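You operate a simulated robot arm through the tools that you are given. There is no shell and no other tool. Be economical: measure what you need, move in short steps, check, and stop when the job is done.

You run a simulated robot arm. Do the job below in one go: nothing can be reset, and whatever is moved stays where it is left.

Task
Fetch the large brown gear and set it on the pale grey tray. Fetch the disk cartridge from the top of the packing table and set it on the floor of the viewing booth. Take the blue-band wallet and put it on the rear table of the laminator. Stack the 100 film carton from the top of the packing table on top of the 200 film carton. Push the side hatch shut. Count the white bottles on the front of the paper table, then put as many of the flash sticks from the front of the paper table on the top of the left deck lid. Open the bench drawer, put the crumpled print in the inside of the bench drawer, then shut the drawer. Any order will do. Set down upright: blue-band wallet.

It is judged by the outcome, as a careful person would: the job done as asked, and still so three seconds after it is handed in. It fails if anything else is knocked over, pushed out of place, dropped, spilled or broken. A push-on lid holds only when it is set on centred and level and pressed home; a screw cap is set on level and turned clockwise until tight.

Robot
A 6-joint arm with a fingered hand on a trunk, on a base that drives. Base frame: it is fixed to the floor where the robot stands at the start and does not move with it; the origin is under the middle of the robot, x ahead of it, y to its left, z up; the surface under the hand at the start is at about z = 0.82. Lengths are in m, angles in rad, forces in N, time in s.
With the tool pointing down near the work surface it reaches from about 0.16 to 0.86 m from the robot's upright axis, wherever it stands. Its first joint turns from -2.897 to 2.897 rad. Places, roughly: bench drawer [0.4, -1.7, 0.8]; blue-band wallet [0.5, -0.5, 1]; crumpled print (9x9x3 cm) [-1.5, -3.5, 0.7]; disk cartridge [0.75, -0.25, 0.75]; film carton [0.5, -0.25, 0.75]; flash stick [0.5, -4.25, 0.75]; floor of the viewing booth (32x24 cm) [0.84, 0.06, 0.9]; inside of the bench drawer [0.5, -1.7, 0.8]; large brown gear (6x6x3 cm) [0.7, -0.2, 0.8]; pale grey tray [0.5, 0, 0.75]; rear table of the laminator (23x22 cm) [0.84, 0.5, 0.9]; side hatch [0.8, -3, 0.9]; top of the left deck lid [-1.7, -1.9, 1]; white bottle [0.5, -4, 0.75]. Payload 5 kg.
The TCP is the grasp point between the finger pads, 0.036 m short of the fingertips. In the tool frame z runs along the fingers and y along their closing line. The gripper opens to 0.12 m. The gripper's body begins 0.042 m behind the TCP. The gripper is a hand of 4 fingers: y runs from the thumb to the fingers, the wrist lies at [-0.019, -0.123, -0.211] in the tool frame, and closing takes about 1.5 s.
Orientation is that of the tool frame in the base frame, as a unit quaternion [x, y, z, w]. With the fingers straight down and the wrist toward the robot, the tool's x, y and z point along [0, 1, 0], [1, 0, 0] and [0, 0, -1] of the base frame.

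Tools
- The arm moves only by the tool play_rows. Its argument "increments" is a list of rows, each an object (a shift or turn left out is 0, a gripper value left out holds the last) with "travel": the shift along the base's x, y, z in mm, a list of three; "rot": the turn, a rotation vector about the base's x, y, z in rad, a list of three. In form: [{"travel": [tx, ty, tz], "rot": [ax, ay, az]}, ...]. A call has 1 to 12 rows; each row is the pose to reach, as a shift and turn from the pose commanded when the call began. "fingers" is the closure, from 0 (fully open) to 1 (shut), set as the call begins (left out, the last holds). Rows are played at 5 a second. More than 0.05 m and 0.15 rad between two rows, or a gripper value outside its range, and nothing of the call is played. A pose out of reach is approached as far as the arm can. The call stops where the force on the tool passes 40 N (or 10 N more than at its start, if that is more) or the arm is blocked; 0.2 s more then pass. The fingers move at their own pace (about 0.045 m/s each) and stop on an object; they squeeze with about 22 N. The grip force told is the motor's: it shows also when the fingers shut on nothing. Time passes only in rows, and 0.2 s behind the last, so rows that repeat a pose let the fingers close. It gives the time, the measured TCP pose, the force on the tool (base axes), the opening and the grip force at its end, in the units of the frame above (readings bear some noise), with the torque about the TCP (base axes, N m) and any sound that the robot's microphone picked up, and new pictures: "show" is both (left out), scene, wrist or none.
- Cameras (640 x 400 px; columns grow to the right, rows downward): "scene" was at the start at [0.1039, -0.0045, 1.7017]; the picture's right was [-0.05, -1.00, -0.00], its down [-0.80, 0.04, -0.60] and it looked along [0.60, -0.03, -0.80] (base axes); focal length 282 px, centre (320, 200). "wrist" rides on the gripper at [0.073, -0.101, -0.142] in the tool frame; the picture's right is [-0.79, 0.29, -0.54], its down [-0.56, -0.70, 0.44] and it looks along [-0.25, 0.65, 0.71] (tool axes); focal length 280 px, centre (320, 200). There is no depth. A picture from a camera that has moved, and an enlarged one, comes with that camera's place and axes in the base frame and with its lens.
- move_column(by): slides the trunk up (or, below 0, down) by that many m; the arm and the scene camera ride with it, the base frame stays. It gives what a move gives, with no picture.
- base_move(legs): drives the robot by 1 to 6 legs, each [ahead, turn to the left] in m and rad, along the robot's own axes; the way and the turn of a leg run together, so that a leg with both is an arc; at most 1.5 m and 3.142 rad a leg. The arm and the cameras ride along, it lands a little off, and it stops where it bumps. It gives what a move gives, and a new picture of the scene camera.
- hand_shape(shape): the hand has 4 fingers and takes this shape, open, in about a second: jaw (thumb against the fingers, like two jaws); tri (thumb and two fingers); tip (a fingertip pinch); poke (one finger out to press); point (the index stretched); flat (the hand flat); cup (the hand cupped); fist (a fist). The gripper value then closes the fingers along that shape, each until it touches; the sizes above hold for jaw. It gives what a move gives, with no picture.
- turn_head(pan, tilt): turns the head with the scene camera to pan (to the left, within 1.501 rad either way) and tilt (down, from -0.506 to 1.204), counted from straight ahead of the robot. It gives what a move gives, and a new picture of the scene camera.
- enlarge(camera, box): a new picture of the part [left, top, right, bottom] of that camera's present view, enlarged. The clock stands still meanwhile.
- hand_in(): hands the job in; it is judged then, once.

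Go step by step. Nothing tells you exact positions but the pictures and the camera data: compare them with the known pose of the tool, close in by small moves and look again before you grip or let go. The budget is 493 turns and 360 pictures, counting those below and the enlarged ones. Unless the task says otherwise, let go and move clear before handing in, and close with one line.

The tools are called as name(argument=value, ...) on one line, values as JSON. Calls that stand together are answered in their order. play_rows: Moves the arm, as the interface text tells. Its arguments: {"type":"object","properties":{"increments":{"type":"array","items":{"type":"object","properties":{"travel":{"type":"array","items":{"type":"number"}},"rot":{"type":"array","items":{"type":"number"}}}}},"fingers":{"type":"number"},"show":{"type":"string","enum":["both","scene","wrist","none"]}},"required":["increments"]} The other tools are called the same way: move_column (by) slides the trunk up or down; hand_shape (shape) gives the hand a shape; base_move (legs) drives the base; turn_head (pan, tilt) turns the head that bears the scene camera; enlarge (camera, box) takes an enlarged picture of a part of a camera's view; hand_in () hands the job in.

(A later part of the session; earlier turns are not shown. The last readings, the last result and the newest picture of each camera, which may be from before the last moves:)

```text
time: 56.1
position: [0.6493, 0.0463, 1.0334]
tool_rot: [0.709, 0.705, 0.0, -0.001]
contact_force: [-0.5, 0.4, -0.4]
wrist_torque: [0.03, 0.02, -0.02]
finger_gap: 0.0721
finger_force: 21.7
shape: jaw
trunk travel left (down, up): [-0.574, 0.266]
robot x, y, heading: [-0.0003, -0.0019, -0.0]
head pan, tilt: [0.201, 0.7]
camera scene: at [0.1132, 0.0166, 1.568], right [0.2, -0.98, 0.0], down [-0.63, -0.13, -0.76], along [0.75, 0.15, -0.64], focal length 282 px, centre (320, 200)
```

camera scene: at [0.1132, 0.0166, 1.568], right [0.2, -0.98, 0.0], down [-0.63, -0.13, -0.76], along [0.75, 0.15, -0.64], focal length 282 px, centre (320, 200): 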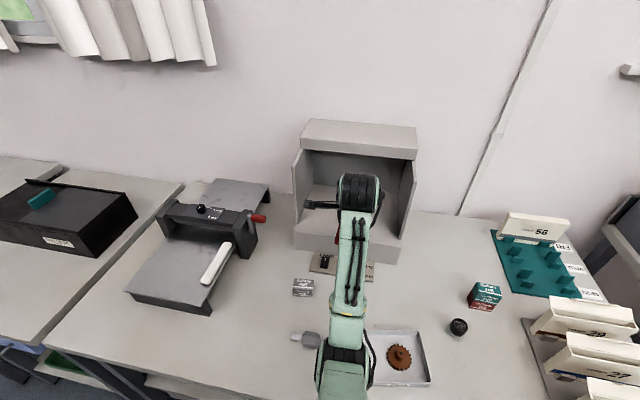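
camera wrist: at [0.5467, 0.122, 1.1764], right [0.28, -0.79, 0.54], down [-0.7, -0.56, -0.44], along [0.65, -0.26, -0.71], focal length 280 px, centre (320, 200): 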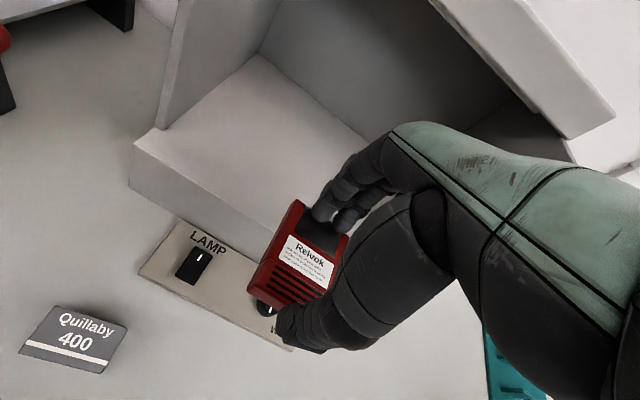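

Cartridge ahead of the booth. I lower slightly, then advance over the floor's front half.

play_rows(increments=[{"travel": [30, 4, -15]}, {"travel": [70, 8, -22]}, {"travel": [105, 10, -22]}, {"travel": [124, 10, -22]}], show="both")

enlarge(camera="scene", box=[270, 100, 440, 290])

```text
time: 57.1
position: [0.7725, 0.0594, 1.0116]
tool_rot: [0.709, 0.705, 0.001, 0.0]
contact_force: [0.7, -0.3, -1.2]
wrist_torque: [-0.02, -0.01, 0.03]
finger_gap: 0.0721
finger_force: 21.7
shape: jaw
trunk travel left (down, up): [-0.574, 0.266]
robot x, y, heading: [-0.0005, 0.0027, 0.0]
head pan, tilt: [0.201, 0.7]
camera scene: at [0.1137, 0.0165, 1.5679], right [0.2, -0.98, 0.0], down [-0.63, -0.13, -0.76], along [0.75, 0.15, -0.64], focal length 282 px, centre (320, 200)
camera wrist: at [0.6706, 0.1317, 1.1545], right [0.28, -0.79, 0.54], down [-0.7, -0.56, -0.44], along [0.65, -0.25, -0.71], focal length 280 px, centre (320, 200)
```

scene: 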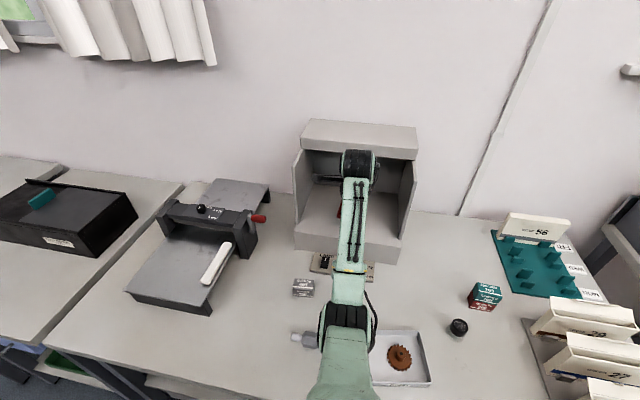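
wrist: 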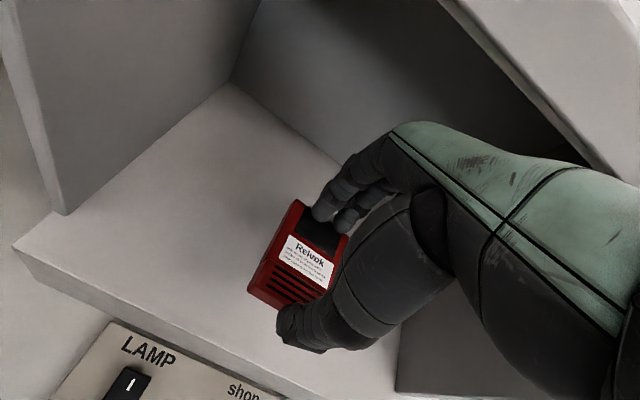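

```text
2.11 times, centred on (355, 195) of scene
camera zoom: at [0.1137, 0.0165, 1.5679], right [0.2, -0.98, 0.0], down [-0.63, -0.13, -0.76], along [0.75, 0.15, -0.64], focal length 593 px, centre (246, 210)
```

zoom: 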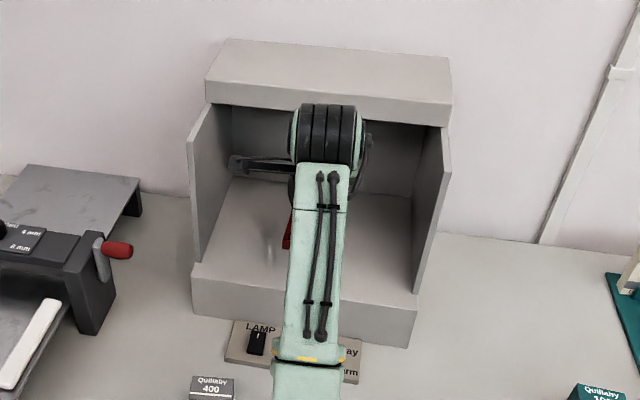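

play_rows(increments=[{"travel": [0, 0, -8]}, {"travel": [0, 0, -16]}, {"travel": [0, 0, -24]}], show="none")

enlarge(camera="wrist", box=[160, 160, 400, 380])

```text
time: 57.9
position: [0.7728, 0.0581, 0.9872]
tool_rot: [0.709, 0.705, 0.0, -0.001]
contact_force: [-0.5, -0.5, -0.4]
wrist_torque: [0.01, 0.0, 0.02]
finger_gap: 0.0722
finger_force: 21.7
shape: jaw
trunk travel left (down, up): [-0.574, 0.266]
robot x, y, heading: [0.0023, -0.0001, 0.001]
head pan, tilt: [0.201, 0.7]
```

```text
1.82 times, centred on (280, 270) of wrist
camera zoom: at [0.6703, 0.1314, 1.1304], right [0.28, -0.79, 0.54], down [-0.7, -0.56, -0.44], along [0.65, -0.25, -0.71], focal length 510 px, centre (393, 73)
```

zoom: 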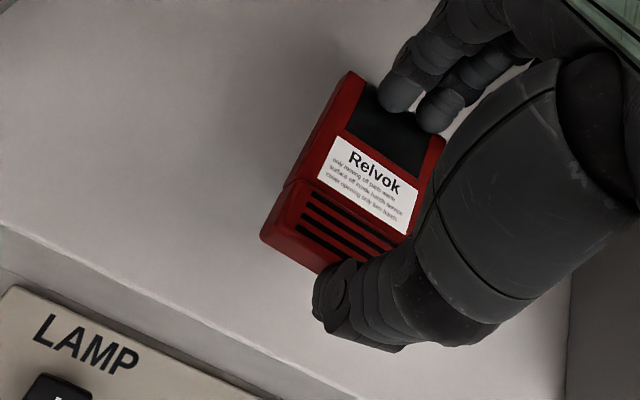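

Well over the floor. Lowering in small steps until contact.

play_rows(increments=[{"travel": [0, 0, -4]}, {"travel": [0, 0, -8]}, {"travel": [0, 0, -12]}], show="none")

play_rows(increments=[{"travel": [0, 0, -3]}, {"travel": [0, 0, -6]}], show="none")

play_rows(increments=[{"travel": [0, 0, -3]}, {"travel": [0, 0, -5]}], show="none")

```text
time: 58.7
position: [0.7733, 0.0586, 0.9755]
tool_rot: [0.71, 0.705, -0.001, 0.0]
contact_force: [-0.1, -0.5, -1.0]
wrist_torque: [-0.02, 0.02, -0.01]
finger_gap: 0.0719
finger_force: 21.8
shape: jaw
trunk travel left (down, up): [-0.574, 0.266]
robot x, y, heading: [-0.0002, -0.0008, 0.006]
head pan, tilt: [0.201, 0.7]
```

```text
time: 59.3
position: [0.7711, 0.0598, 0.9708]
tool_rot: [0.709, 0.705, 0.0, 0.0]
contact_force: [0.3, -1.1, -1.3]
wrist_torque: [-0.01, -0.01, -0.04]
finger_gap: 0.072
finger_force: 22.3
shape: jaw
trunk travel left (down, up): [-0.574, 0.266]
robot x, y, heading: [-0.001, 0.0023, -0.0]
head pan, tilt: [0.201, 0.7]
```

```text
time: 59.9
position: [0.7722, 0.0592, 0.9648]
tool_rot: [0.709, 0.705, 0.0, 0.001]
contact_force: [0.2, -0.4, -0.6]
wrist_torque: [-0.02, -0.04, -0.01]
finger_gap: 0.0724
finger_force: 22.5
shape: jaw
trunk travel left (down, up): [-0.574, 0.266]
robot x, y, heading: [0.0007, -0.0019, -0.001]
head pan, tilt: [0.201, 0.7]
```

play_rows(increments=[{"travel": [0, 0, -2.5]}, {"travel": [0, 0, -5]}], show="none")

play_rows(increments=[{"travel": [0, 0, -2]}, {"travel": [0, 0, -4]}], show="none")

play_rows(increments=[{"travel": [0, 0, -2]}, {"travel": [0, 0, -3]}], show="wrist")

```text
time: 60.5
position: [0.771, 0.0593, 0.9595]
tool_rot: [0.709, 0.705, 0.0, 0.0]
contact_force: [0.7, -0.4, -0.7]
wrist_torque: [0.01, 0.0, 0.01]
finger_gap: 0.0723
finger_force: 22.1
shape: jaw
trunk travel left (down, up): [-0.574, 0.266]
robot x, y, heading: [0.0048, -0.0003, 0.001]
head pan, tilt: [0.201, 0.7]
```

```text
time: 61.1
position: [0.7708, 0.0598, 0.9575]
tool_rot: [0.709, 0.705, 0.001, 0.0]
contact_force: [0.1, -0.8, 4.3]
wrist_torque: [-0.04, -0.3, 0.01]
finger_gap: 0.0721
finger_force: 22.0
shape: jaw
trunk travel left (down, up): [-0.574, 0.266]
robot x, y, heading: [-0.001, 0.0017, -0.001]
head pan, tilt: [0.201, 0.7]
```

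```text
time: 61.7
position: [0.7711, 0.0593, 0.9572]
tool_rot: [0.709, 0.706, 0.002, 0.002]
contact_force: [1.3, 0.6, 16.1]
wrist_torque: [-0.05, -0.86, 0.04]
finger_gap: 0.0723
finger_force: 22.1
shape: jaw
trunk travel left (down, up): [-0.574, 0.266]
robot x, y, heading: [0.0003, 0.0027, -0.001]
head pan, tilt: [0.201, 0.7]
camera wrist: at [0.6682, 0.1317, 1.0988], right [0.28, -0.79, 0.54], down [-0.7, -0.56, -0.45], along [0.66, -0.25, -0.71], focal length 280 px, centre (320, 200)
```

wrist: 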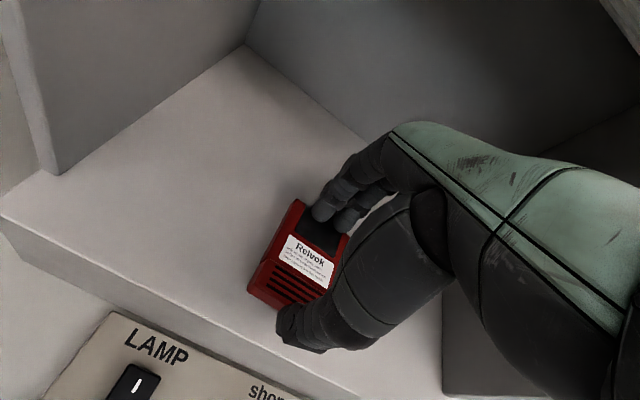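

On the floor. Open and rise.

play_rows(increments=[{"travel": [0, 0, 1]}, {"travel": [0, 0, 1]}, {"travel": [0, 0, 1]}, {"travel": [0, 0, 1]}, {"travel": [0, 0, 1]}, {"travel": [0, 0, 1]}], fingers=0, show="none")

play_rows(increments=[{"travel": [0, 0, 20]}, {"travel": [0, 0, 50]}, {"travel": [-30, 0, 70]}, {"travel": [-70, 0, 90]}, {"travel": [-110, 0, 100]}], show="wrist")

```text
time: 63.1
position: [0.7712, 0.0585, 0.955]
tool_rot: [0.709, 0.705, 0.001, 0.0]
contact_force: [-3.3, -0.7, 11.5]
wrist_torque: [-0.01, -0.62, 0.06]
finger_gap: 0.1186
finger_force: 0.1
shape: jaw
trunk travel left (down, up): [-0.574, 0.266]
robot x, y, heading: [0.0019, 0.0014, -0.0]
head pan, tilt: [0.201, 0.7]
```

```text
time: 64.3
position: [0.6606, 0.0585, 1.0544]
tool_rot: [0.709, 0.705, 0.0, 0.001]
contact_force: [-0.5, 0.7, 0.5]
wrist_torque: [-0.01, 0.01, 0.01]
finger_gap: 0.12
finger_force: 0.0
shape: jaw
trunk travel left (down, up): [-0.574, 0.266]
robot x, y, heading: [-0.0018, -0.0011, 0.001]
head pan, tilt: [0.201, 0.7]
camera wrist: at [0.559, 0.1318, 1.1972], right [0.28, -0.79, 0.54], down [-0.7, -0.56, -0.44], along [0.65, -0.26, -0.71], focal length 280 px, centre (320, 200)
```

wrist: 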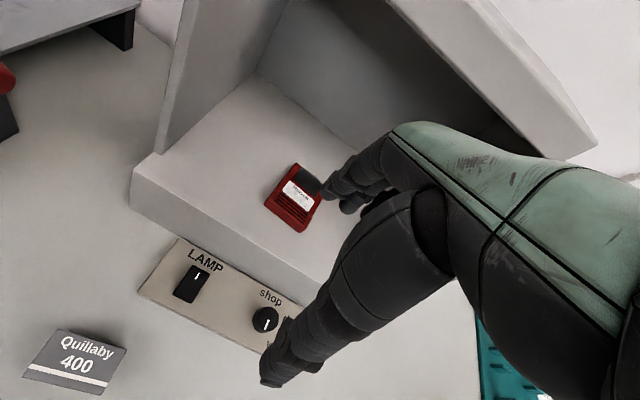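

Cartridge done. Now the wallet: I look at it closely from the scene camera.

turn_head(pan=-0.85, tilt=0.85)

enlarge(camera="scene", box=[260, 150, 400, 270])

```text
time: 65.6
position: [0.6623, 0.0594, 1.054]
tool_rot: [0.709, 0.705, -0.001, -0.001]
contact_force: [0.3, 0.3, 0.1]
wrist_torque: [0.01, -0.01, -0.01]
finger_gap: 0.1201
finger_force: 0.0
shape: jaw
trunk travel left (down, up): [-0.574, 0.266]
robot x, y, heading: [0.0003, -0.0011, 0.002]
head pan, tilt: [-0.85, 0.85]
camera scene: at [0.0815, -0.0591, 1.5558], right [-0.75, -0.66, 0.0], down [-0.5, 0.56, -0.66], along [0.44, -0.5, -0.75], focal length 282 px, centre (320, 200)
```

scene: 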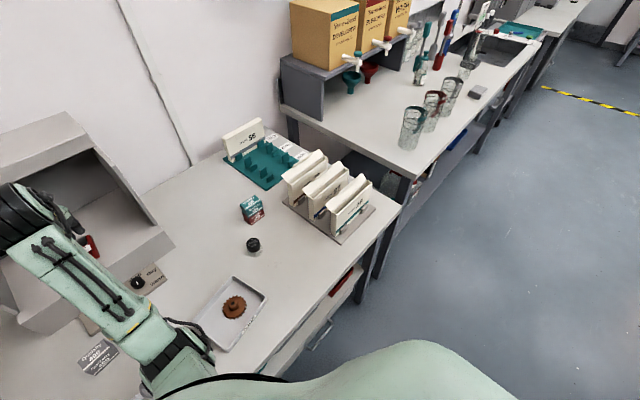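

```text
3.33 times, centred on (330, 210) of scene
camera zoom: at [0.0815, -0.0591, 1.5558], right [-0.75, -0.66, 0.0], down [-0.5, 0.56, -0.66], along [0.44, -0.5, -0.75], focal length 940 px, centre (287, 167)
```

zoom: 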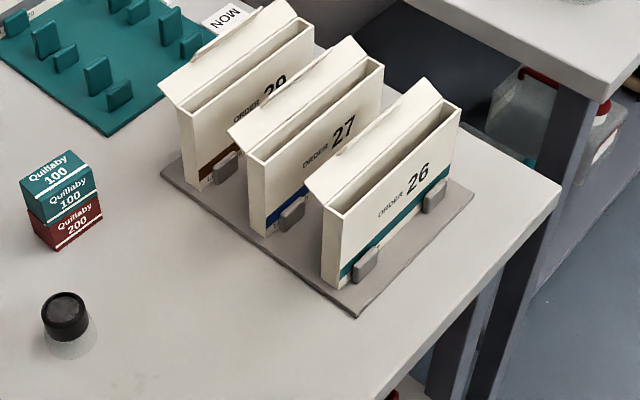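

enlarge(camera="scene", box=[310, 165, 375, 215])

enlarge(camera="scene", box=[300, 185, 375, 250])

enlarge(camera="scene", box=[215, 110, 285, 170])

```text
8.00 times, centred on (342, 190) of scene
camera zoom: at [0.0815, -0.0591, 1.5558], right [-0.75, -0.66, 0.0], down [-0.5, 0.56, -0.66], along [0.44, -0.5, -0.75], focal length 2255 px, centre (140, 280)
```

zoom: 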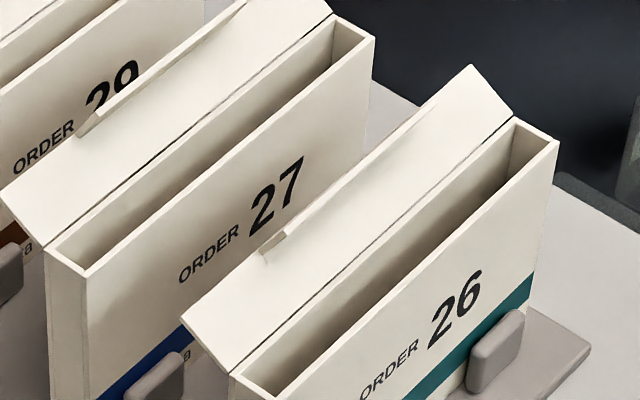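

```text
6.15 times, centred on (338, 218) of scene
camera zoom: at [0.0815, -0.0591, 1.5558], right [-0.75, -0.66, 0.0], down [-0.5, 0.56, -0.66], along [0.44, -0.5, -0.75], focal length 1734 px, centre (212, 92)
```

zoom: 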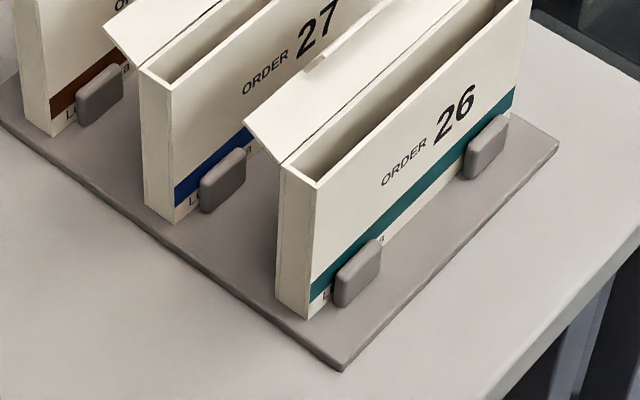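

```text
6.67 times, centred on (250, 140) of scene
camera zoom: at [0.0815, -0.0591, 1.5558], right [-0.75, -0.66, 0.0], down [-0.5, 0.56, -0.66], along [0.44, -0.5, -0.75], focal length 1879 px, centre (787, 600)
```

zoom: 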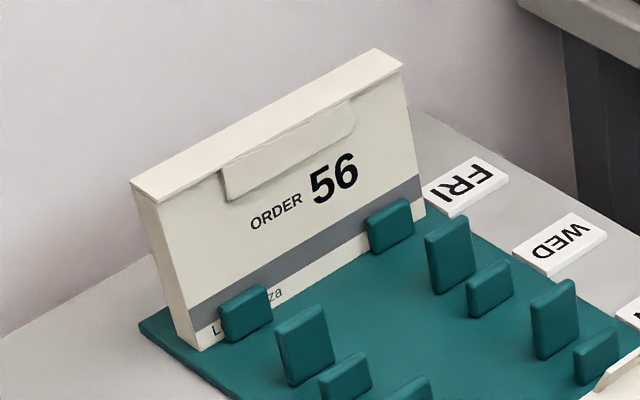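

The wallets have open flaps leaning back, so a top-down pinch would press the flap; I plan to grip wallet 27 by its left end with thumb and two fingers. I move back to a free spot and try the "tri" shape.

play_rows(increments=[{"travel": [-40, -20, 10]}, {"travel": [-80, -50, 20]}, {"travel": [-120, -90, 30]}, {"travel": [-150, -130, 40]}], show="none")

hand_shape(shape="tri")

enlarge(camera="wrist", box=[0, 0, 640, 400])

```text
refused: row 2 steps farther than a row can; nothing moved
```

```text
time: 66.5
position: [0.6624, 0.0598, 1.0543]
tool_rot: [0.709, 0.705, 0.0, 0.0]
contact_force: [-1.1, 0.6, 0.3]
wrist_torque: [0.02, 0.02, -0.02]
finger_gap: 0.1196
finger_force: 0.1
shape: tri
trunk travel left (down, up): [-0.574, 0.266]
robot x, y, heading: [0.0022, -0.0008, -0.002]
head pan, tilt: [-0.85, 0.85]
```

```text
1.00 times, centred on (320, 200) of wrist (not enlarged: the box is as wide or as high as the picture)
camera zoom: at [0.5606, 0.1319, 1.1967], right [0.28, -0.79, 0.54], down [-0.7, -0.56, -0.44], along [0.65, -0.25, -0.71], focal length 280 px, centre (320, 200)
```

zoom: 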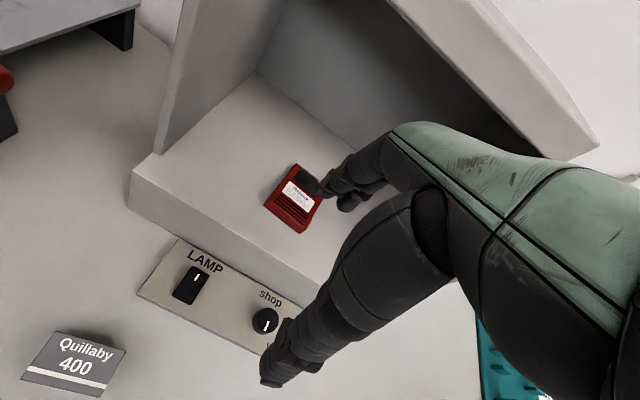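

Now I swing the hand toward the wallets' left end while pitching the fingers to point to the right and 35° down.

play_rows(increments=[{"travel": [-35, -30, 10]}, {"travel": [-70, -60, 20]}, {"travel": [-100, -95, 30]}, {"travel": [-125, -130, 35], "rot": [-0.14, 0, 0]}, {"travel": [-145, -165, 35], "rot": [-0.28, 0, 0]}, {"travel": [-160, -200, 35], "rot": [-0.42, 0, 0]}, {"travel": [-175, -240, 30], "rot": [-0.56, 0, 0]}, {"travel": [-185, -280, 20], "rot": [-0.7, 0, 0]}, {"travel": [-192, -320, 5], "rot": [-0.84, 0, 0]}, {"travel": [-196, -360, -20], "rot": [-0.96, 0, 0]}, {"travel": [-196, -400, -45], "rot": [-0.96, 0, 0]}], fingers=0.42, show="both")

```text
time: 68.9
position: [0.4658, -0.3416, 1.0071]
tool_rot: [0.629, 0.626, -0.326, 0.326]
contact_force: [-0.1, 0.2, 0.2]
wrist_torque: [0.01, -0.03, 0.01]
finger_gap: 0.0701
finger_force: 0.0
shape: tri
out of reach, approached as far as the arm can: row 1, 2, 3, 4, 5, 6, 7
trunk travel left (down, up): [-0.574, 0.266]
robot x, y, heading: [-0.0005, -0.0014, -0.005]
head pan, tilt: [-0.85, 0.85]
camera scene: at [0.082, -0.061, 1.5557], right [-0.75, -0.66, 0.0], down [-0.5, 0.57, -0.66], along [0.44, -0.49, -0.75], focal length 282 px, centre (320, 200)
camera wrist: at [0.3639, -0.1842, 1.03], right [0.28, -0.01, 0.96], down [-0.7, -0.68, 0.2], along [0.65, -0.73, -0.2], focal length 280 px, centre (320, 200)
```

scene: 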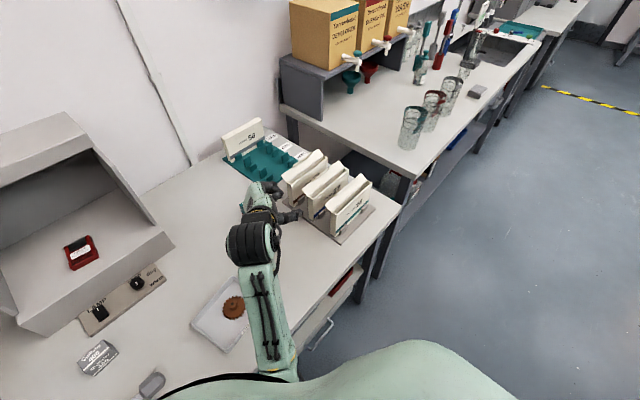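
wrist: 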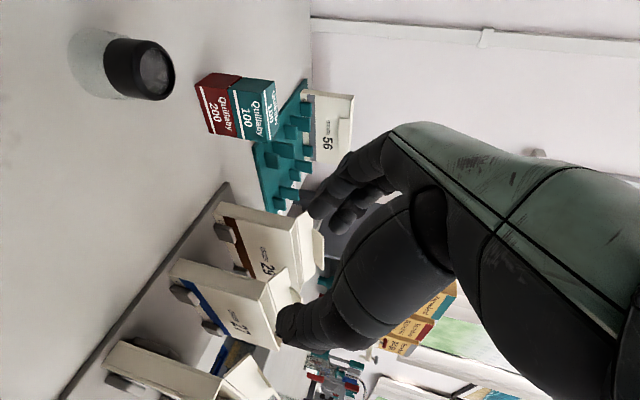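

enlarge(camera="wrist", box=[90, 170, 350, 400])

enlarge(camera="scene", box=[230, 140, 380, 260])

```text
1.74 times, centred on (220, 285) of wrist
camera zoom: at [0.3639, -0.1842, 1.03], right [0.28, -0.01, 0.96], down [-0.7, -0.68, 0.2], along [0.65, -0.73, -0.2], focal length 488 px, centre (494, 52)
```

zoom: 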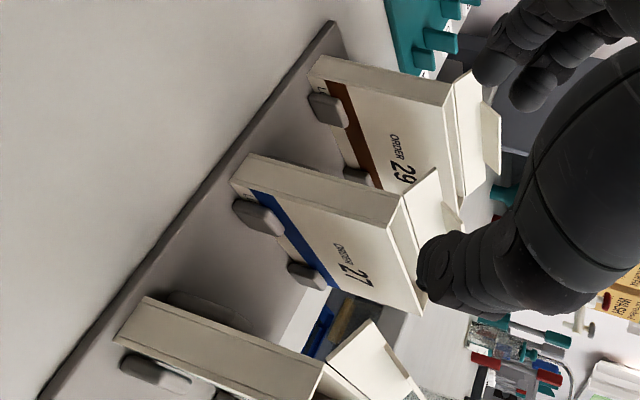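

```text
3.33 times, centred on (305, 200) of scene
camera zoom: at [0.082, -0.061, 1.5557], right [-0.75, -0.66, 0.0], down [-0.5, 0.57, -0.66], along [0.44, -0.49, -0.75], focal length 940 px, centre (370, 200)
```

zoom: 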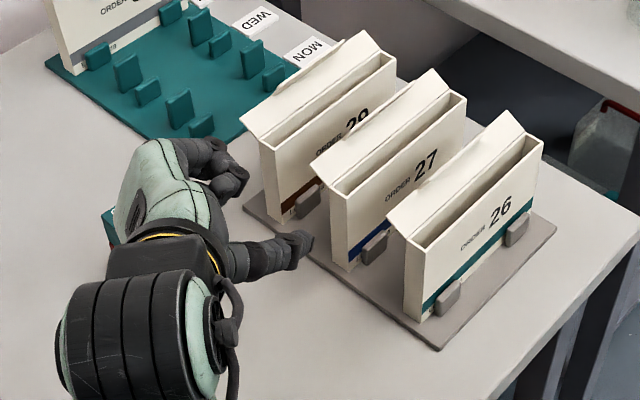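

The wallet's end face is at y -0.455, x 0.458–0.477, z 0.83–0.934. I approach along the finger direction to a 6 cm stand-off and look.

play_rows(increments=[{"travel": [1, -10, -20]}, {"travel": [1, -40, -43]}, {"travel": [1, -71, -65]}], show="none")

enlarge(camera="wrist", box=[90, 130, 410, 400])

enlarge(camera="scene", box=[230, 140, 380, 260])

```text
time: 69.7
position: [0.4674, -0.4137, 0.9435]
tool_rot: [0.629, 0.626, -0.325, 0.326]
contact_force: [0.1, -0.3, -0.9]
wrist_torque: [0.02, -0.01, 0.02]
finger_gap: 0.07
finger_force: 0.0
shape: tri
trunk travel left (down, up): [-0.574, 0.266]
robot x, y, heading: [-0.0035, 0.002, -0.004]
head pan, tilt: [-0.85, 0.85]
```

```text
1.48 times, centred on (250, 265) of wrist
camera zoom: at [0.365, -0.2546, 0.9661], right [0.28, -0.01, 0.96], down [-0.7, -0.68, 0.2], along [0.65, -0.73, -0.2], focal length 415 px, centre (424, 104)
```

zoom: 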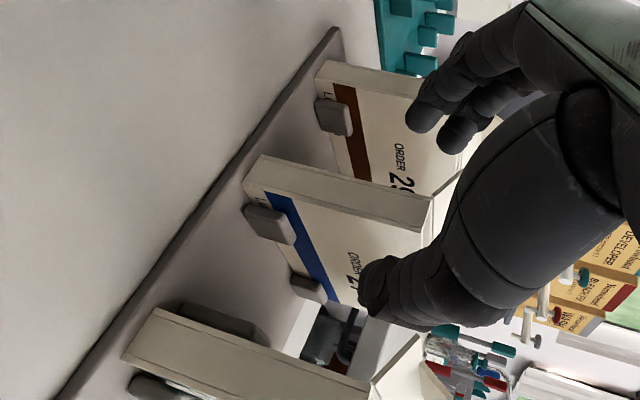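

```text
3.33 times, centred on (305, 200) of scene
camera zoom: at [0.0816, -0.0601, 1.5557], right [-0.75, -0.66, 0.0], down [-0.5, 0.56, -0.66], along [0.44, -0.5, -0.75], focal length 940 px, centre (370, 200)
```

zoom: 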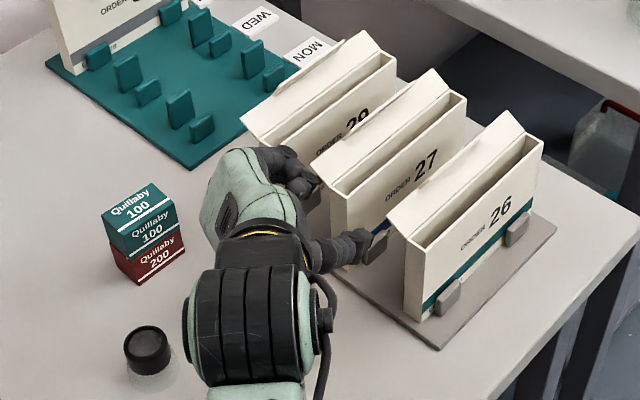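

Thumb and fingers straddle the end. Advancing 4 cm, then check.

play_rows(increments=[{"travel": [0, -16, -11]}, {"travel": [0, -33, -23]}], show="none")

enlarge(camera="wrist", box=[90, 130, 410, 400])

enlarge(camera="scene", box=[270, 150, 370, 230])

```text
time: 70.3
position: [0.4669, -0.4453, 0.9217]
tool_rot: [0.63, 0.626, -0.325, 0.327]
contact_force: [0.7, 0.1, 0.7]
wrist_torque: [-0.02, -0.01, 0.02]
finger_gap: 0.0695
finger_force: 0.1
shape: tri
trunk travel left (down, up): [-0.574, 0.266]
robot x, y, heading: [-0.0014, 0.0024, 0.001]
head pan, tilt: [-0.85, 0.85]
```

```text
1.48 times, centred on (250, 265) of wrist
camera zoom: at [0.3648, -0.2873, 0.9436], right [0.28, -0.01, 0.96], down [-0.7, -0.68, 0.2], along [0.65, -0.73, -0.2], focal length 415 px, centre (424, 104)
```

zoom: 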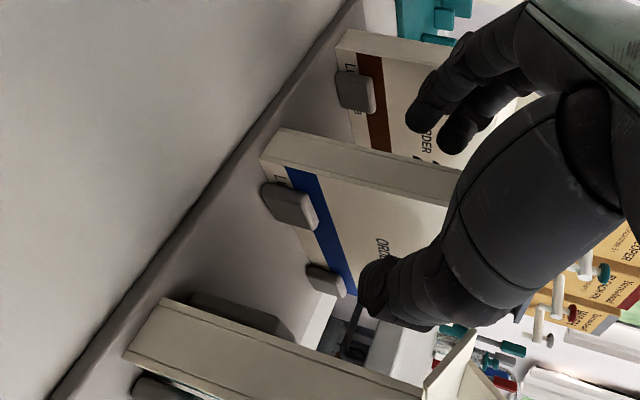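

```text
5.00 times, centred on (320, 190) of scene
camera zoom: at [0.0815, -0.0597, 1.5557], right [-0.75, -0.66, 0.0], down [-0.5, 0.56, -0.66], along [0.44, -0.5, -0.75], focal length 1409 px, centre (320, 250)
```

zoom: 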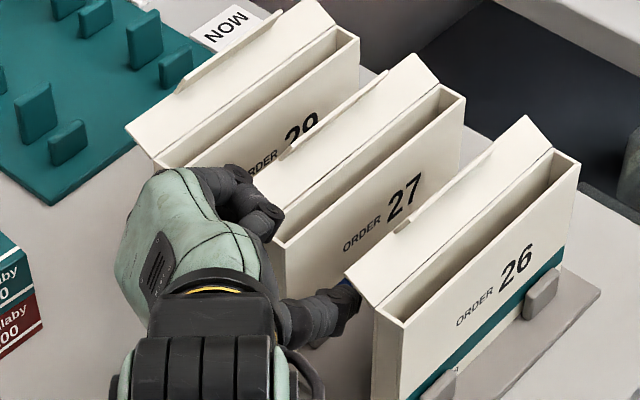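

play_rows(increments=[{"travel": [0, -8, -6]}], show="none")

enlarge(camera="scene", box=[290, 165, 350, 220])

```text
time: 70.7
position: [0.4665, -0.4529, 0.9159]
tool_rot: [0.629, 0.626, -0.324, 0.328]
contact_force: [-1.0, 0.2, -0.6]
wrist_torque: [-0.02, 0.03, 0.03]
finger_gap: 0.07
finger_force: 0.1
shape: tri
trunk travel left (down, up): [-0.574, 0.266]
robot x, y, heading: [-0.0043, -0.0012, 0.001]
head pan, tilt: [-0.85, 0.85]
```

```text
7.27 times, centred on (320, 192) of scene
camera zoom: at [0.0816, -0.0602, 1.5557], right [-0.75, -0.66, 0.0], down [-0.5, 0.56, -0.66], along [0.44, -0.5, -0.75], focal length 2050 px, centre (320, 254)
```

zoom: 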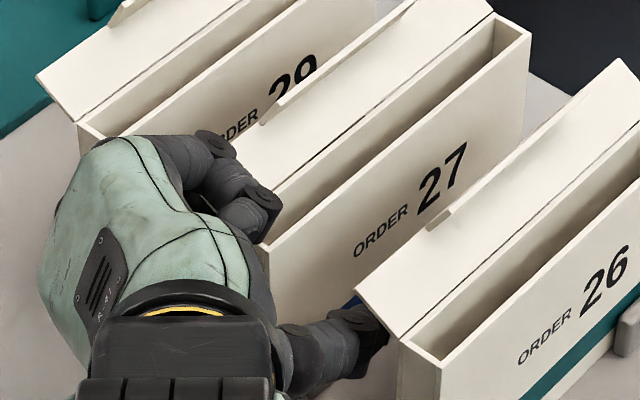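

Enough overlap (27 mm). I go straight down a few mm to keep the fingers below the flap, then close.

play_rows(increments=[{"travel": [1, 0, -3]}, {"travel": [1, 0, -6]}], show="none")

play_rows(increments=[{"travel": [0, 0, 0]}, {"travel": [0, 0, 0]}, {"travel": [0, 0, 0]}], fingers=0.7, show="wrist")

enlarge(camera="scene", box=[290, 165, 350, 220])

```text
time: 71.3
position: [0.467, -0.453, 0.9102]
tool_rot: [0.629, 0.625, -0.325, 0.328]
contact_force: [-0.7, 0.0, 2.9]
wrist_torque: [0.0, -0.09, 0.02]
finger_gap: 0.0699
finger_force: 0.1
shape: tri
trunk travel left (down, up): [-0.574, 0.266]
robot x, y, heading: [-0.0031, -0.0005, 0.0]
head pan, tilt: [-0.85, 0.85]
```

```text
time: 72.1
position: [0.466, -0.4515, 0.9098]
tool_rot: [0.629, 0.625, -0.327, 0.327]
contact_force: [-0.2, -0.4, 2.9]
wrist_torque: [-0.01, -0.08, -0.01]
finger_gap: 0.0366
finger_force: 0.2
shape: tri
trunk travel left (down, up): [-0.574, 0.266]
robot x, y, heading: [-0.0013, 0.0, 0.001]
head pan, tilt: [-0.85, 0.85]
camera wrist: at [0.365, -0.2948, 0.9316], right [0.28, -0.01, 0.96], down [-0.7, -0.68, 0.2], along [0.65, -0.73, -0.2], focal length 280 px, centre (320, 200)
```

wrist: 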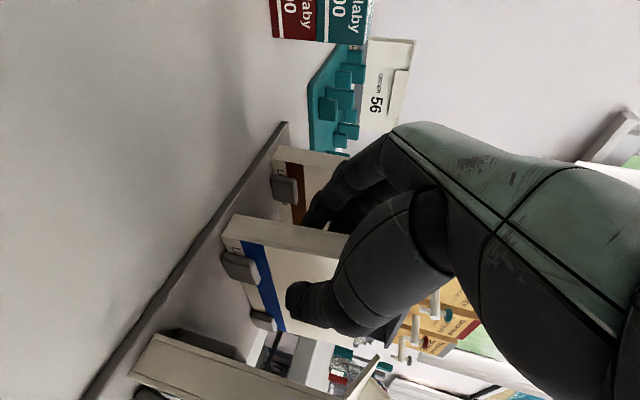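

```text
7.27 times, centred on (320, 192) of scene
camera zoom: at [0.0811, -0.0591, 1.5558], right [-0.75, -0.66, 0.0], down [-0.5, 0.56, -0.66], along [0.44, -0.5, -0.75], focal length 2050 px, centre (320, 254)
```

zoom: 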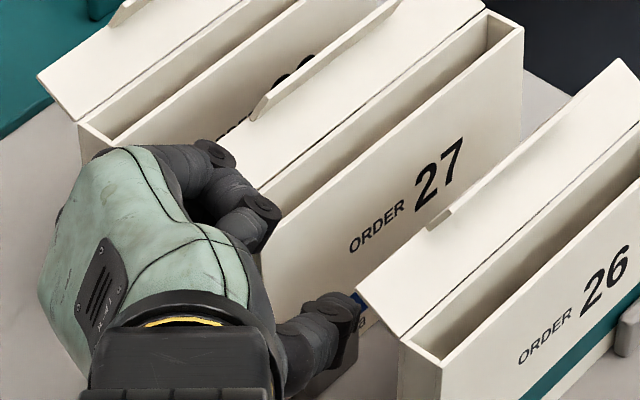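

Light contact of the folded fingers on the rim; I raise 2 mm and close fully.

play_rows(increments=[{"travel": [0, 0, 2]}, {"travel": [0, 0, 2.5]}], show="none")

play_rows(increments=[{"travel": [0, 0, 0]}, {"travel": [0, 0, 0]}, {"travel": [0, 0, 0]}, {"travel": [0, 0, 0]}, {"travel": [0, 0, 0]}], fingers=1, show="wrist")

enlarge(camera="scene", box=[290, 165, 350, 220])

```text
time: 72.7
position: [0.4672, -0.4521, 0.9126]
tool_rot: [0.629, 0.626, -0.326, 0.327]
contact_force: [-0.1, -0.1, 1.0]
wrist_torque: [-0.02, 0.02, 0.01]
finger_gap: 0.0364
finger_force: 0.1
shape: tri
trunk travel left (down, up): [-0.574, 0.266]
robot x, y, heading: [0.0008, 0.0006, -0.001]
head pan, tilt: [-0.85, 0.85]
```

```text
time: 73.9
position: [0.4677, -0.4524, 0.9116]
tool_rot: [0.629, 0.625, -0.326, 0.327]
contact_force: [-0.1, 0.0, 0.7]
wrist_torque: [-0.01, -0.01, 0.04]
finger_gap: 0.0173
finger_force: 21.7
shape: tri
trunk travel left (down, up): [-0.574, 0.266]
robot x, y, heading: [0.0005, 0.0005, 0.002]
head pan, tilt: [-0.85, 0.85]
camera wrist: at [0.3656, -0.295, 0.9341], right [0.28, -0.01, 0.96], down [-0.7, -0.68, 0.2], along [0.65, -0.73, -0.2], focal length 280 px, centre (320, 200)
```

wrist: 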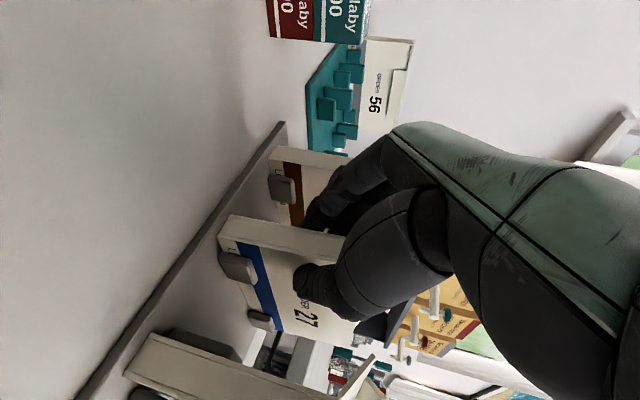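

```text
7.27 times, centred on (320, 192) of scene
camera zoom: at [0.0815, -0.0594, 1.5557], right [-0.75, -0.66, 0.0], down [-0.5, 0.56, -0.66], along [0.44, -0.5, -0.75], focal length 2050 px, centre (320, 254)
```

zoom: 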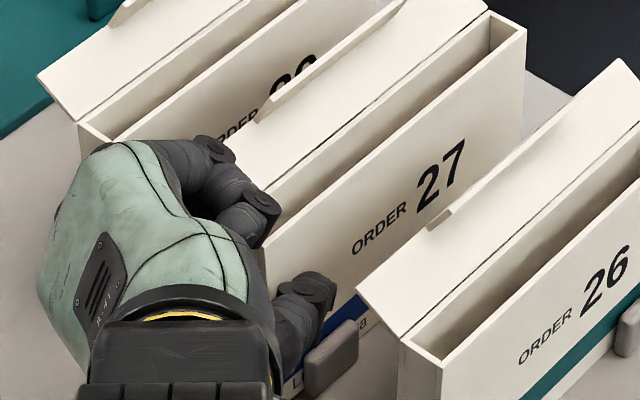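

Gripped (gap 17 mm). Lifting a little and looking.

play_rows(increments=[{"travel": [0, 0, 8]}, {"travel": [0, 0, 16]}, {"travel": [0, 0, 25]}], show="none")

enlarge(camera="scene", box=[270, 150, 370, 230])

enlarge(camera="wrist", box=[90, 130, 410, 400])

```text
time: 74.7
position: [0.4661, -0.4522, 0.9384]
tool_rot: [0.629, 0.625, -0.326, 0.327]
contact_force: [0.1, -0.2, -1.0]
wrist_torque: [0.04, -0.03, 0.01]
finger_gap: 0.0171
finger_force: 22.0
shape: tri
trunk travel left (down, up): [-0.574, 0.266]
robot x, y, heading: [-0.0017, 0.0006, 0.001]
head pan, tilt: [-0.85, 0.85]
```

```text
5.00 times, centred on (320, 190) of scene
camera zoom: at [0.0815, -0.0595, 1.5557], right [-0.75, -0.66, 0.0], down [-0.5, 0.56, -0.66], along [0.44, -0.5, -0.75], focal length 1409 px, centre (320, 250)
```

zoom: 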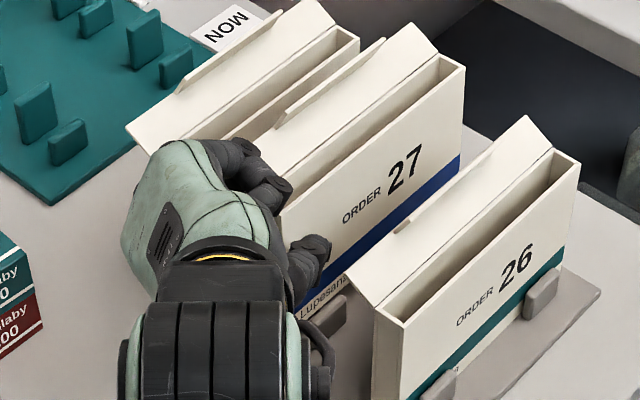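

```text
1.48 times, centred on (250, 265) of wrist
camera zoom: at [0.3655, -0.2952, 0.9592], right [0.28, -0.01, 0.96], down [-0.7, -0.68, 0.2], along [0.65, -0.73, -0.2], focal length 415 px, centre (424, 104)
```

zoom: 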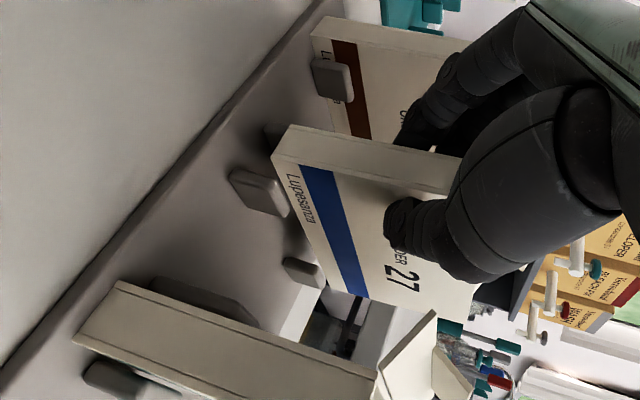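

It hangs level. I raise the trunk to clear everything, then back off from the table.

move_column(by=0.15)

base_move(legs=[[-0.2, 0]])

```text
time: 76.4
position: [0.4669, -0.4526, 1.0868]
tool_rot: [0.629, 0.626, -0.326, 0.326]
contact_force: [-1.0, 0.5, -0.2]
wrist_torque: [0.06, 0.02, 0.02]
finger_gap: 0.0175
finger_force: 21.8
shape: tri
trunk travel left (down, up): [-0.724, 0.116]
robot x, y, heading: [-0.0035, -0.001, -0.001]
head pan, tilt: [-0.85, 0.85]
```

```text
time: 78.1
position: [0.2676, -0.4529, 1.0871]
tool_rot: [0.628, 0.627, -0.325, 0.327]
contact_force: [0.0, 0.6, -1.4]
wrist_torque: [0.04, 0.02, -0.02]
finger_gap: 0.0174
finger_force: 22.0
shape: tri
trunk travel left (down, up): [-0.724, 0.116]
robot x, y, heading: [-0.201, -0.0001, -0.0]
head pan, tilt: [-0.85, 0.85]
camera scene: at [-0.1185, -0.0596, 1.7057], right [-0.75, -0.66, 0.0], down [-0.5, 0.56, -0.66], along [0.44, -0.5, -0.75], focal length 282 px, centre (320, 200)
```

scene: 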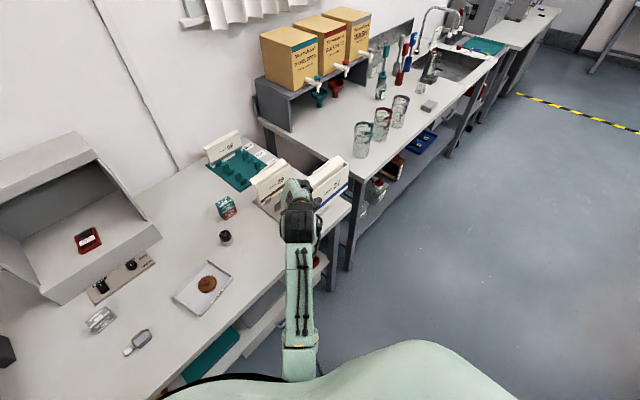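

base_move(legs=[[-0.25, 0], [0, 1.57]])

turn_head(pan=0, tilt=0.6)

```text
time: 84.6
position: [-0.0004, 0.4713, 1.0875]
tool_rot: [-0.002, 0.887, 0.002, 0.462]
contact_force: [-0.3, -0.5, -0.3]
wrist_torque: [0.01, 0.04, -0.01]
finger_gap: 0.0174
finger_force: 21.9
shape: tri
trunk travel left (down, up): [-0.724, 0.116]
robot x, y, heading: [-0.449, -0.0011, 1.583]
head pan, tilt: [-0.85, 0.85]
camera scene: at [-0.3908, 0.0813, 1.7057], right [0.67, -0.75, 0.0], down [-0.56, -0.5, -0.66], along [0.49, 0.44, -0.75], focal length 282 px, centre (320, 200)
```

scene: 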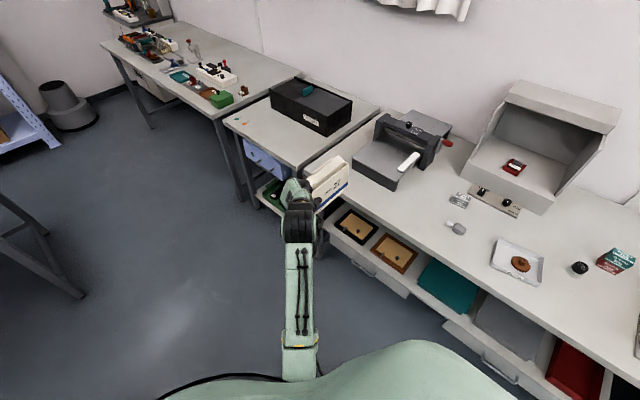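

```text
time: 85.8
position: [0.0006, 0.4701, 1.0874]
tool_rot: [-0.001, 0.887, 0.003, 0.461]
contact_force: [0.7, -0.1, 0.5]
wrist_torque: [-0.03, 0.06, -0.01]
finger_gap: 0.0174
finger_force: 22.2
shape: tri
trunk travel left (down, up): [-0.724, 0.116]
robot x, y, heading: [-0.4473, -0.0027, 1.582]
head pan, tilt: [0.0, 0.6]
camera scene: at [-0.4498, 0.1175, 1.7266], right [1.0, 0.01, 0.0], down [0.0, -0.57, -0.82], along [-0.01, 0.82, -0.57], focal length 282 px, centre (320, 200)
```

scene: 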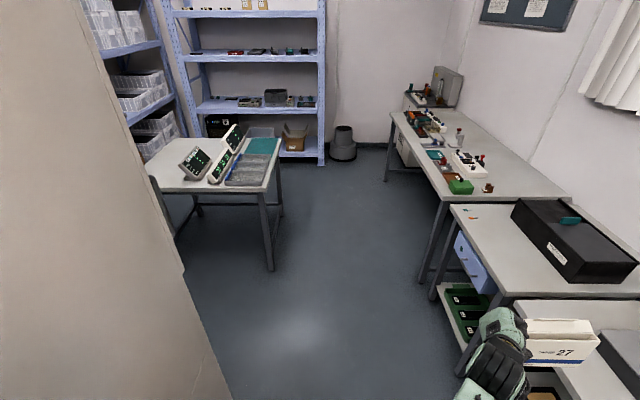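

The way to the left is free. I drive 0.75 m, then turn back to face the tables.

base_move(legs=[[0.75, 0], [0, -1.583]])

turn_head(pan=-0.3, tilt=0.75)

```text
time: 88.1
position: [-0.0067, 0.7057, 1.0852]
tool_rot: [-0.007, 0.887, 0.004, 0.462]
contact_force: [0.9, 1.2, -0.7]
wrist_torque: [-0.03, 0.02, -0.05]
finger_gap: 0.017
finger_force: 21.7
shape: tri
trunk travel left (down, up): [-0.724, 0.116]
robot x, y, heading: [-0.4445, 0.2296, 1.72]
head pan, tilt: [0.0, 0.6]
stopped in leg 1: the robot was blocked; the commanded pose is now the measured one
camera scene: at [-0.4631, 0.3495, 1.7263], right [0.99, 0.15, 0.0], down [0.09, -0.56, -0.82], along [-0.12, 0.81, -0.57], focal length 282 px, centre (320, 200)
```

scene: 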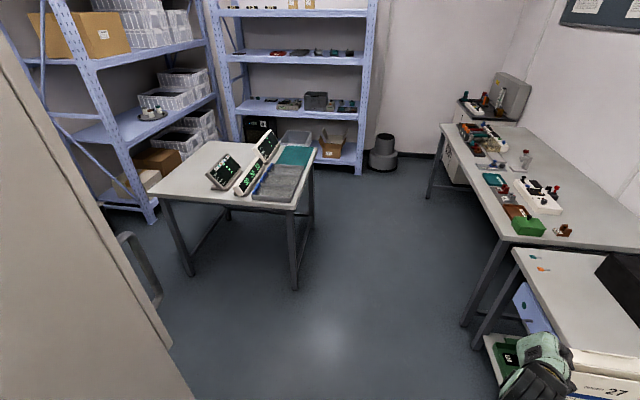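

```text
time: 88.9
position: [-0.0059, 0.7022, 1.0878]
tool_rot: [-0.006, 0.887, 0.006, 0.462]
contact_force: [1.0, -0.3, 0.6]
wrist_torque: [0.03, 0.07, 0.03]
finger_gap: 0.017
finger_force: 21.7
shape: tri
trunk travel left (down, up): [-0.724, 0.116]
robot x, y, heading: [-0.4442, 0.2293, 1.727]
head pan, tilt: [-0.3, 0.75]
camera scene: at [-0.4365, 0.3382, 1.7139], right [0.99, -0.15, 0.0], down [-0.1, -0.67, -0.73], along [0.11, 0.72, -0.68], focal length 282 px, centre (320, 200)
```

scene: 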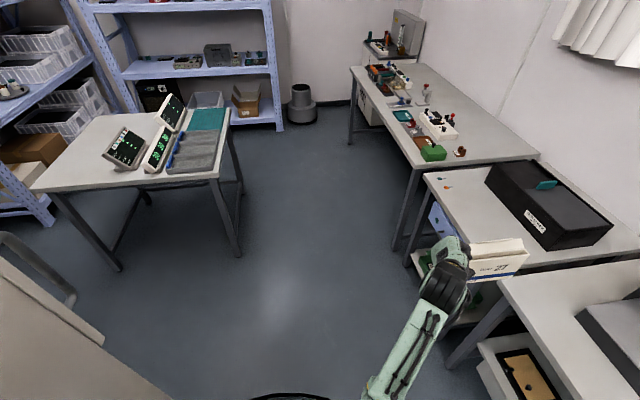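

The base bumped something on the left. I look there.

turn_head(pan=0.9, tilt=0.8)

turn_head(pan=-0.9, tilt=1.1)

```text
time: 90.3
position: [-0.0066, 0.7032, 1.0859]
tool_rot: [-0.006, 0.887, 0.006, 0.462]
contact_force: [-0.2, 0.0, -0.6]
wrist_torque: [0.0, 0.04, -0.03]
finger_gap: 0.017
finger_force: 21.9
shape: tri
trunk travel left (down, up): [-0.724, 0.116]
robot x, y, heading: [-0.4434, 0.2275, 1.718]
head pan, tilt: [0.901, 0.799]
camera scene: at [-0.5188, 0.2976, 1.7098], right [0.5, 0.87, 0.0], down [0.62, -0.36, -0.7], along [-0.61, 0.35, -0.72], focal length 282 px, centre (320, 200)
```

scene: 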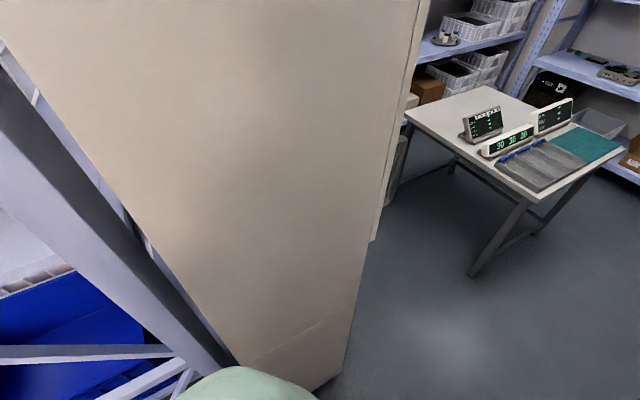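

```text
time: 92.1
position: [-0.0059, 0.7028, 1.0866]
tool_rot: [-0.005, 0.887, 0.006, 0.462]
contact_force: [0.9, -0.6, 0.1]
wrist_torque: [0.01, 0.02, -0.02]
finger_gap: 0.0171
finger_force: 21.9
shape: tri
trunk travel left (down, up): [-0.724, 0.116]
robot x, y, heading: [-0.441, 0.2279, 1.722]
head pan, tilt: [-0.901, 1.1]
camera scene: at [-0.4059, 0.3036, 1.688], right [0.73, -0.68, 0.0], down [-0.61, -0.65, -0.45], along [0.31, 0.33, -0.89], focal length 282 px, centre (320, 200)
```

scene: 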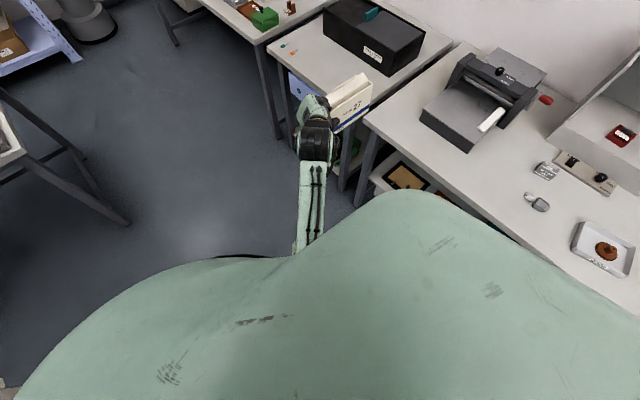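

A freestanding unit's corner is at about (-0.79,0.46). I raise the trunk a bit, back off and go around nearer to the tables.

move_column(by=0.08)

base_move(legs=[[-0.25, 0], [0, -0.52], [0.36, 0], [0, 0.37]])

```text
time: 93.3
position: [-0.0063, 0.7031, 1.1676]
tool_rot: [-0.007, 0.887, 0.005, 0.462]
contact_force: [-0.6, 0.0, -0.3]
wrist_torque: [-0.02, 0.03, 0.0]
finger_gap: 0.0172
finger_force: 22.5
shape: tri
trunk travel left (down, up): [-0.804, 0.036]
robot x, y, heading: [-0.443, 0.2317, 1.722]
head pan, tilt: [-0.901, 1.1]
```

```text
time: 100.3
position: [0.2269, 0.7211, 1.1671]
tool_rot: [0.06, 0.885, -0.029, 0.461]
contact_force: [0.0, -0.2, -1.5]
wrist_torque: [0.04, 0.06, -0.02]
finger_gap: 0.0173
finger_force: 22.2
shape: tri
trunk travel left (down, up): [-0.804, 0.036]
robot x, y, heading: [-0.2796, 0.3168, 1.577]
head pan, tilt: [-0.901, 1.1]
camera scene: at [-0.2277, 0.3854, 1.768], right [0.62, -0.78, 0.0], down [-0.7, -0.56, -0.45], along [0.35, 0.28, -0.89], focal length 282 px, centre (320, 200)
```

scene: 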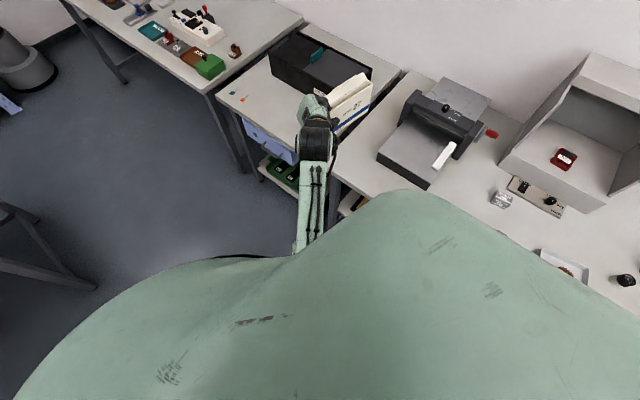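

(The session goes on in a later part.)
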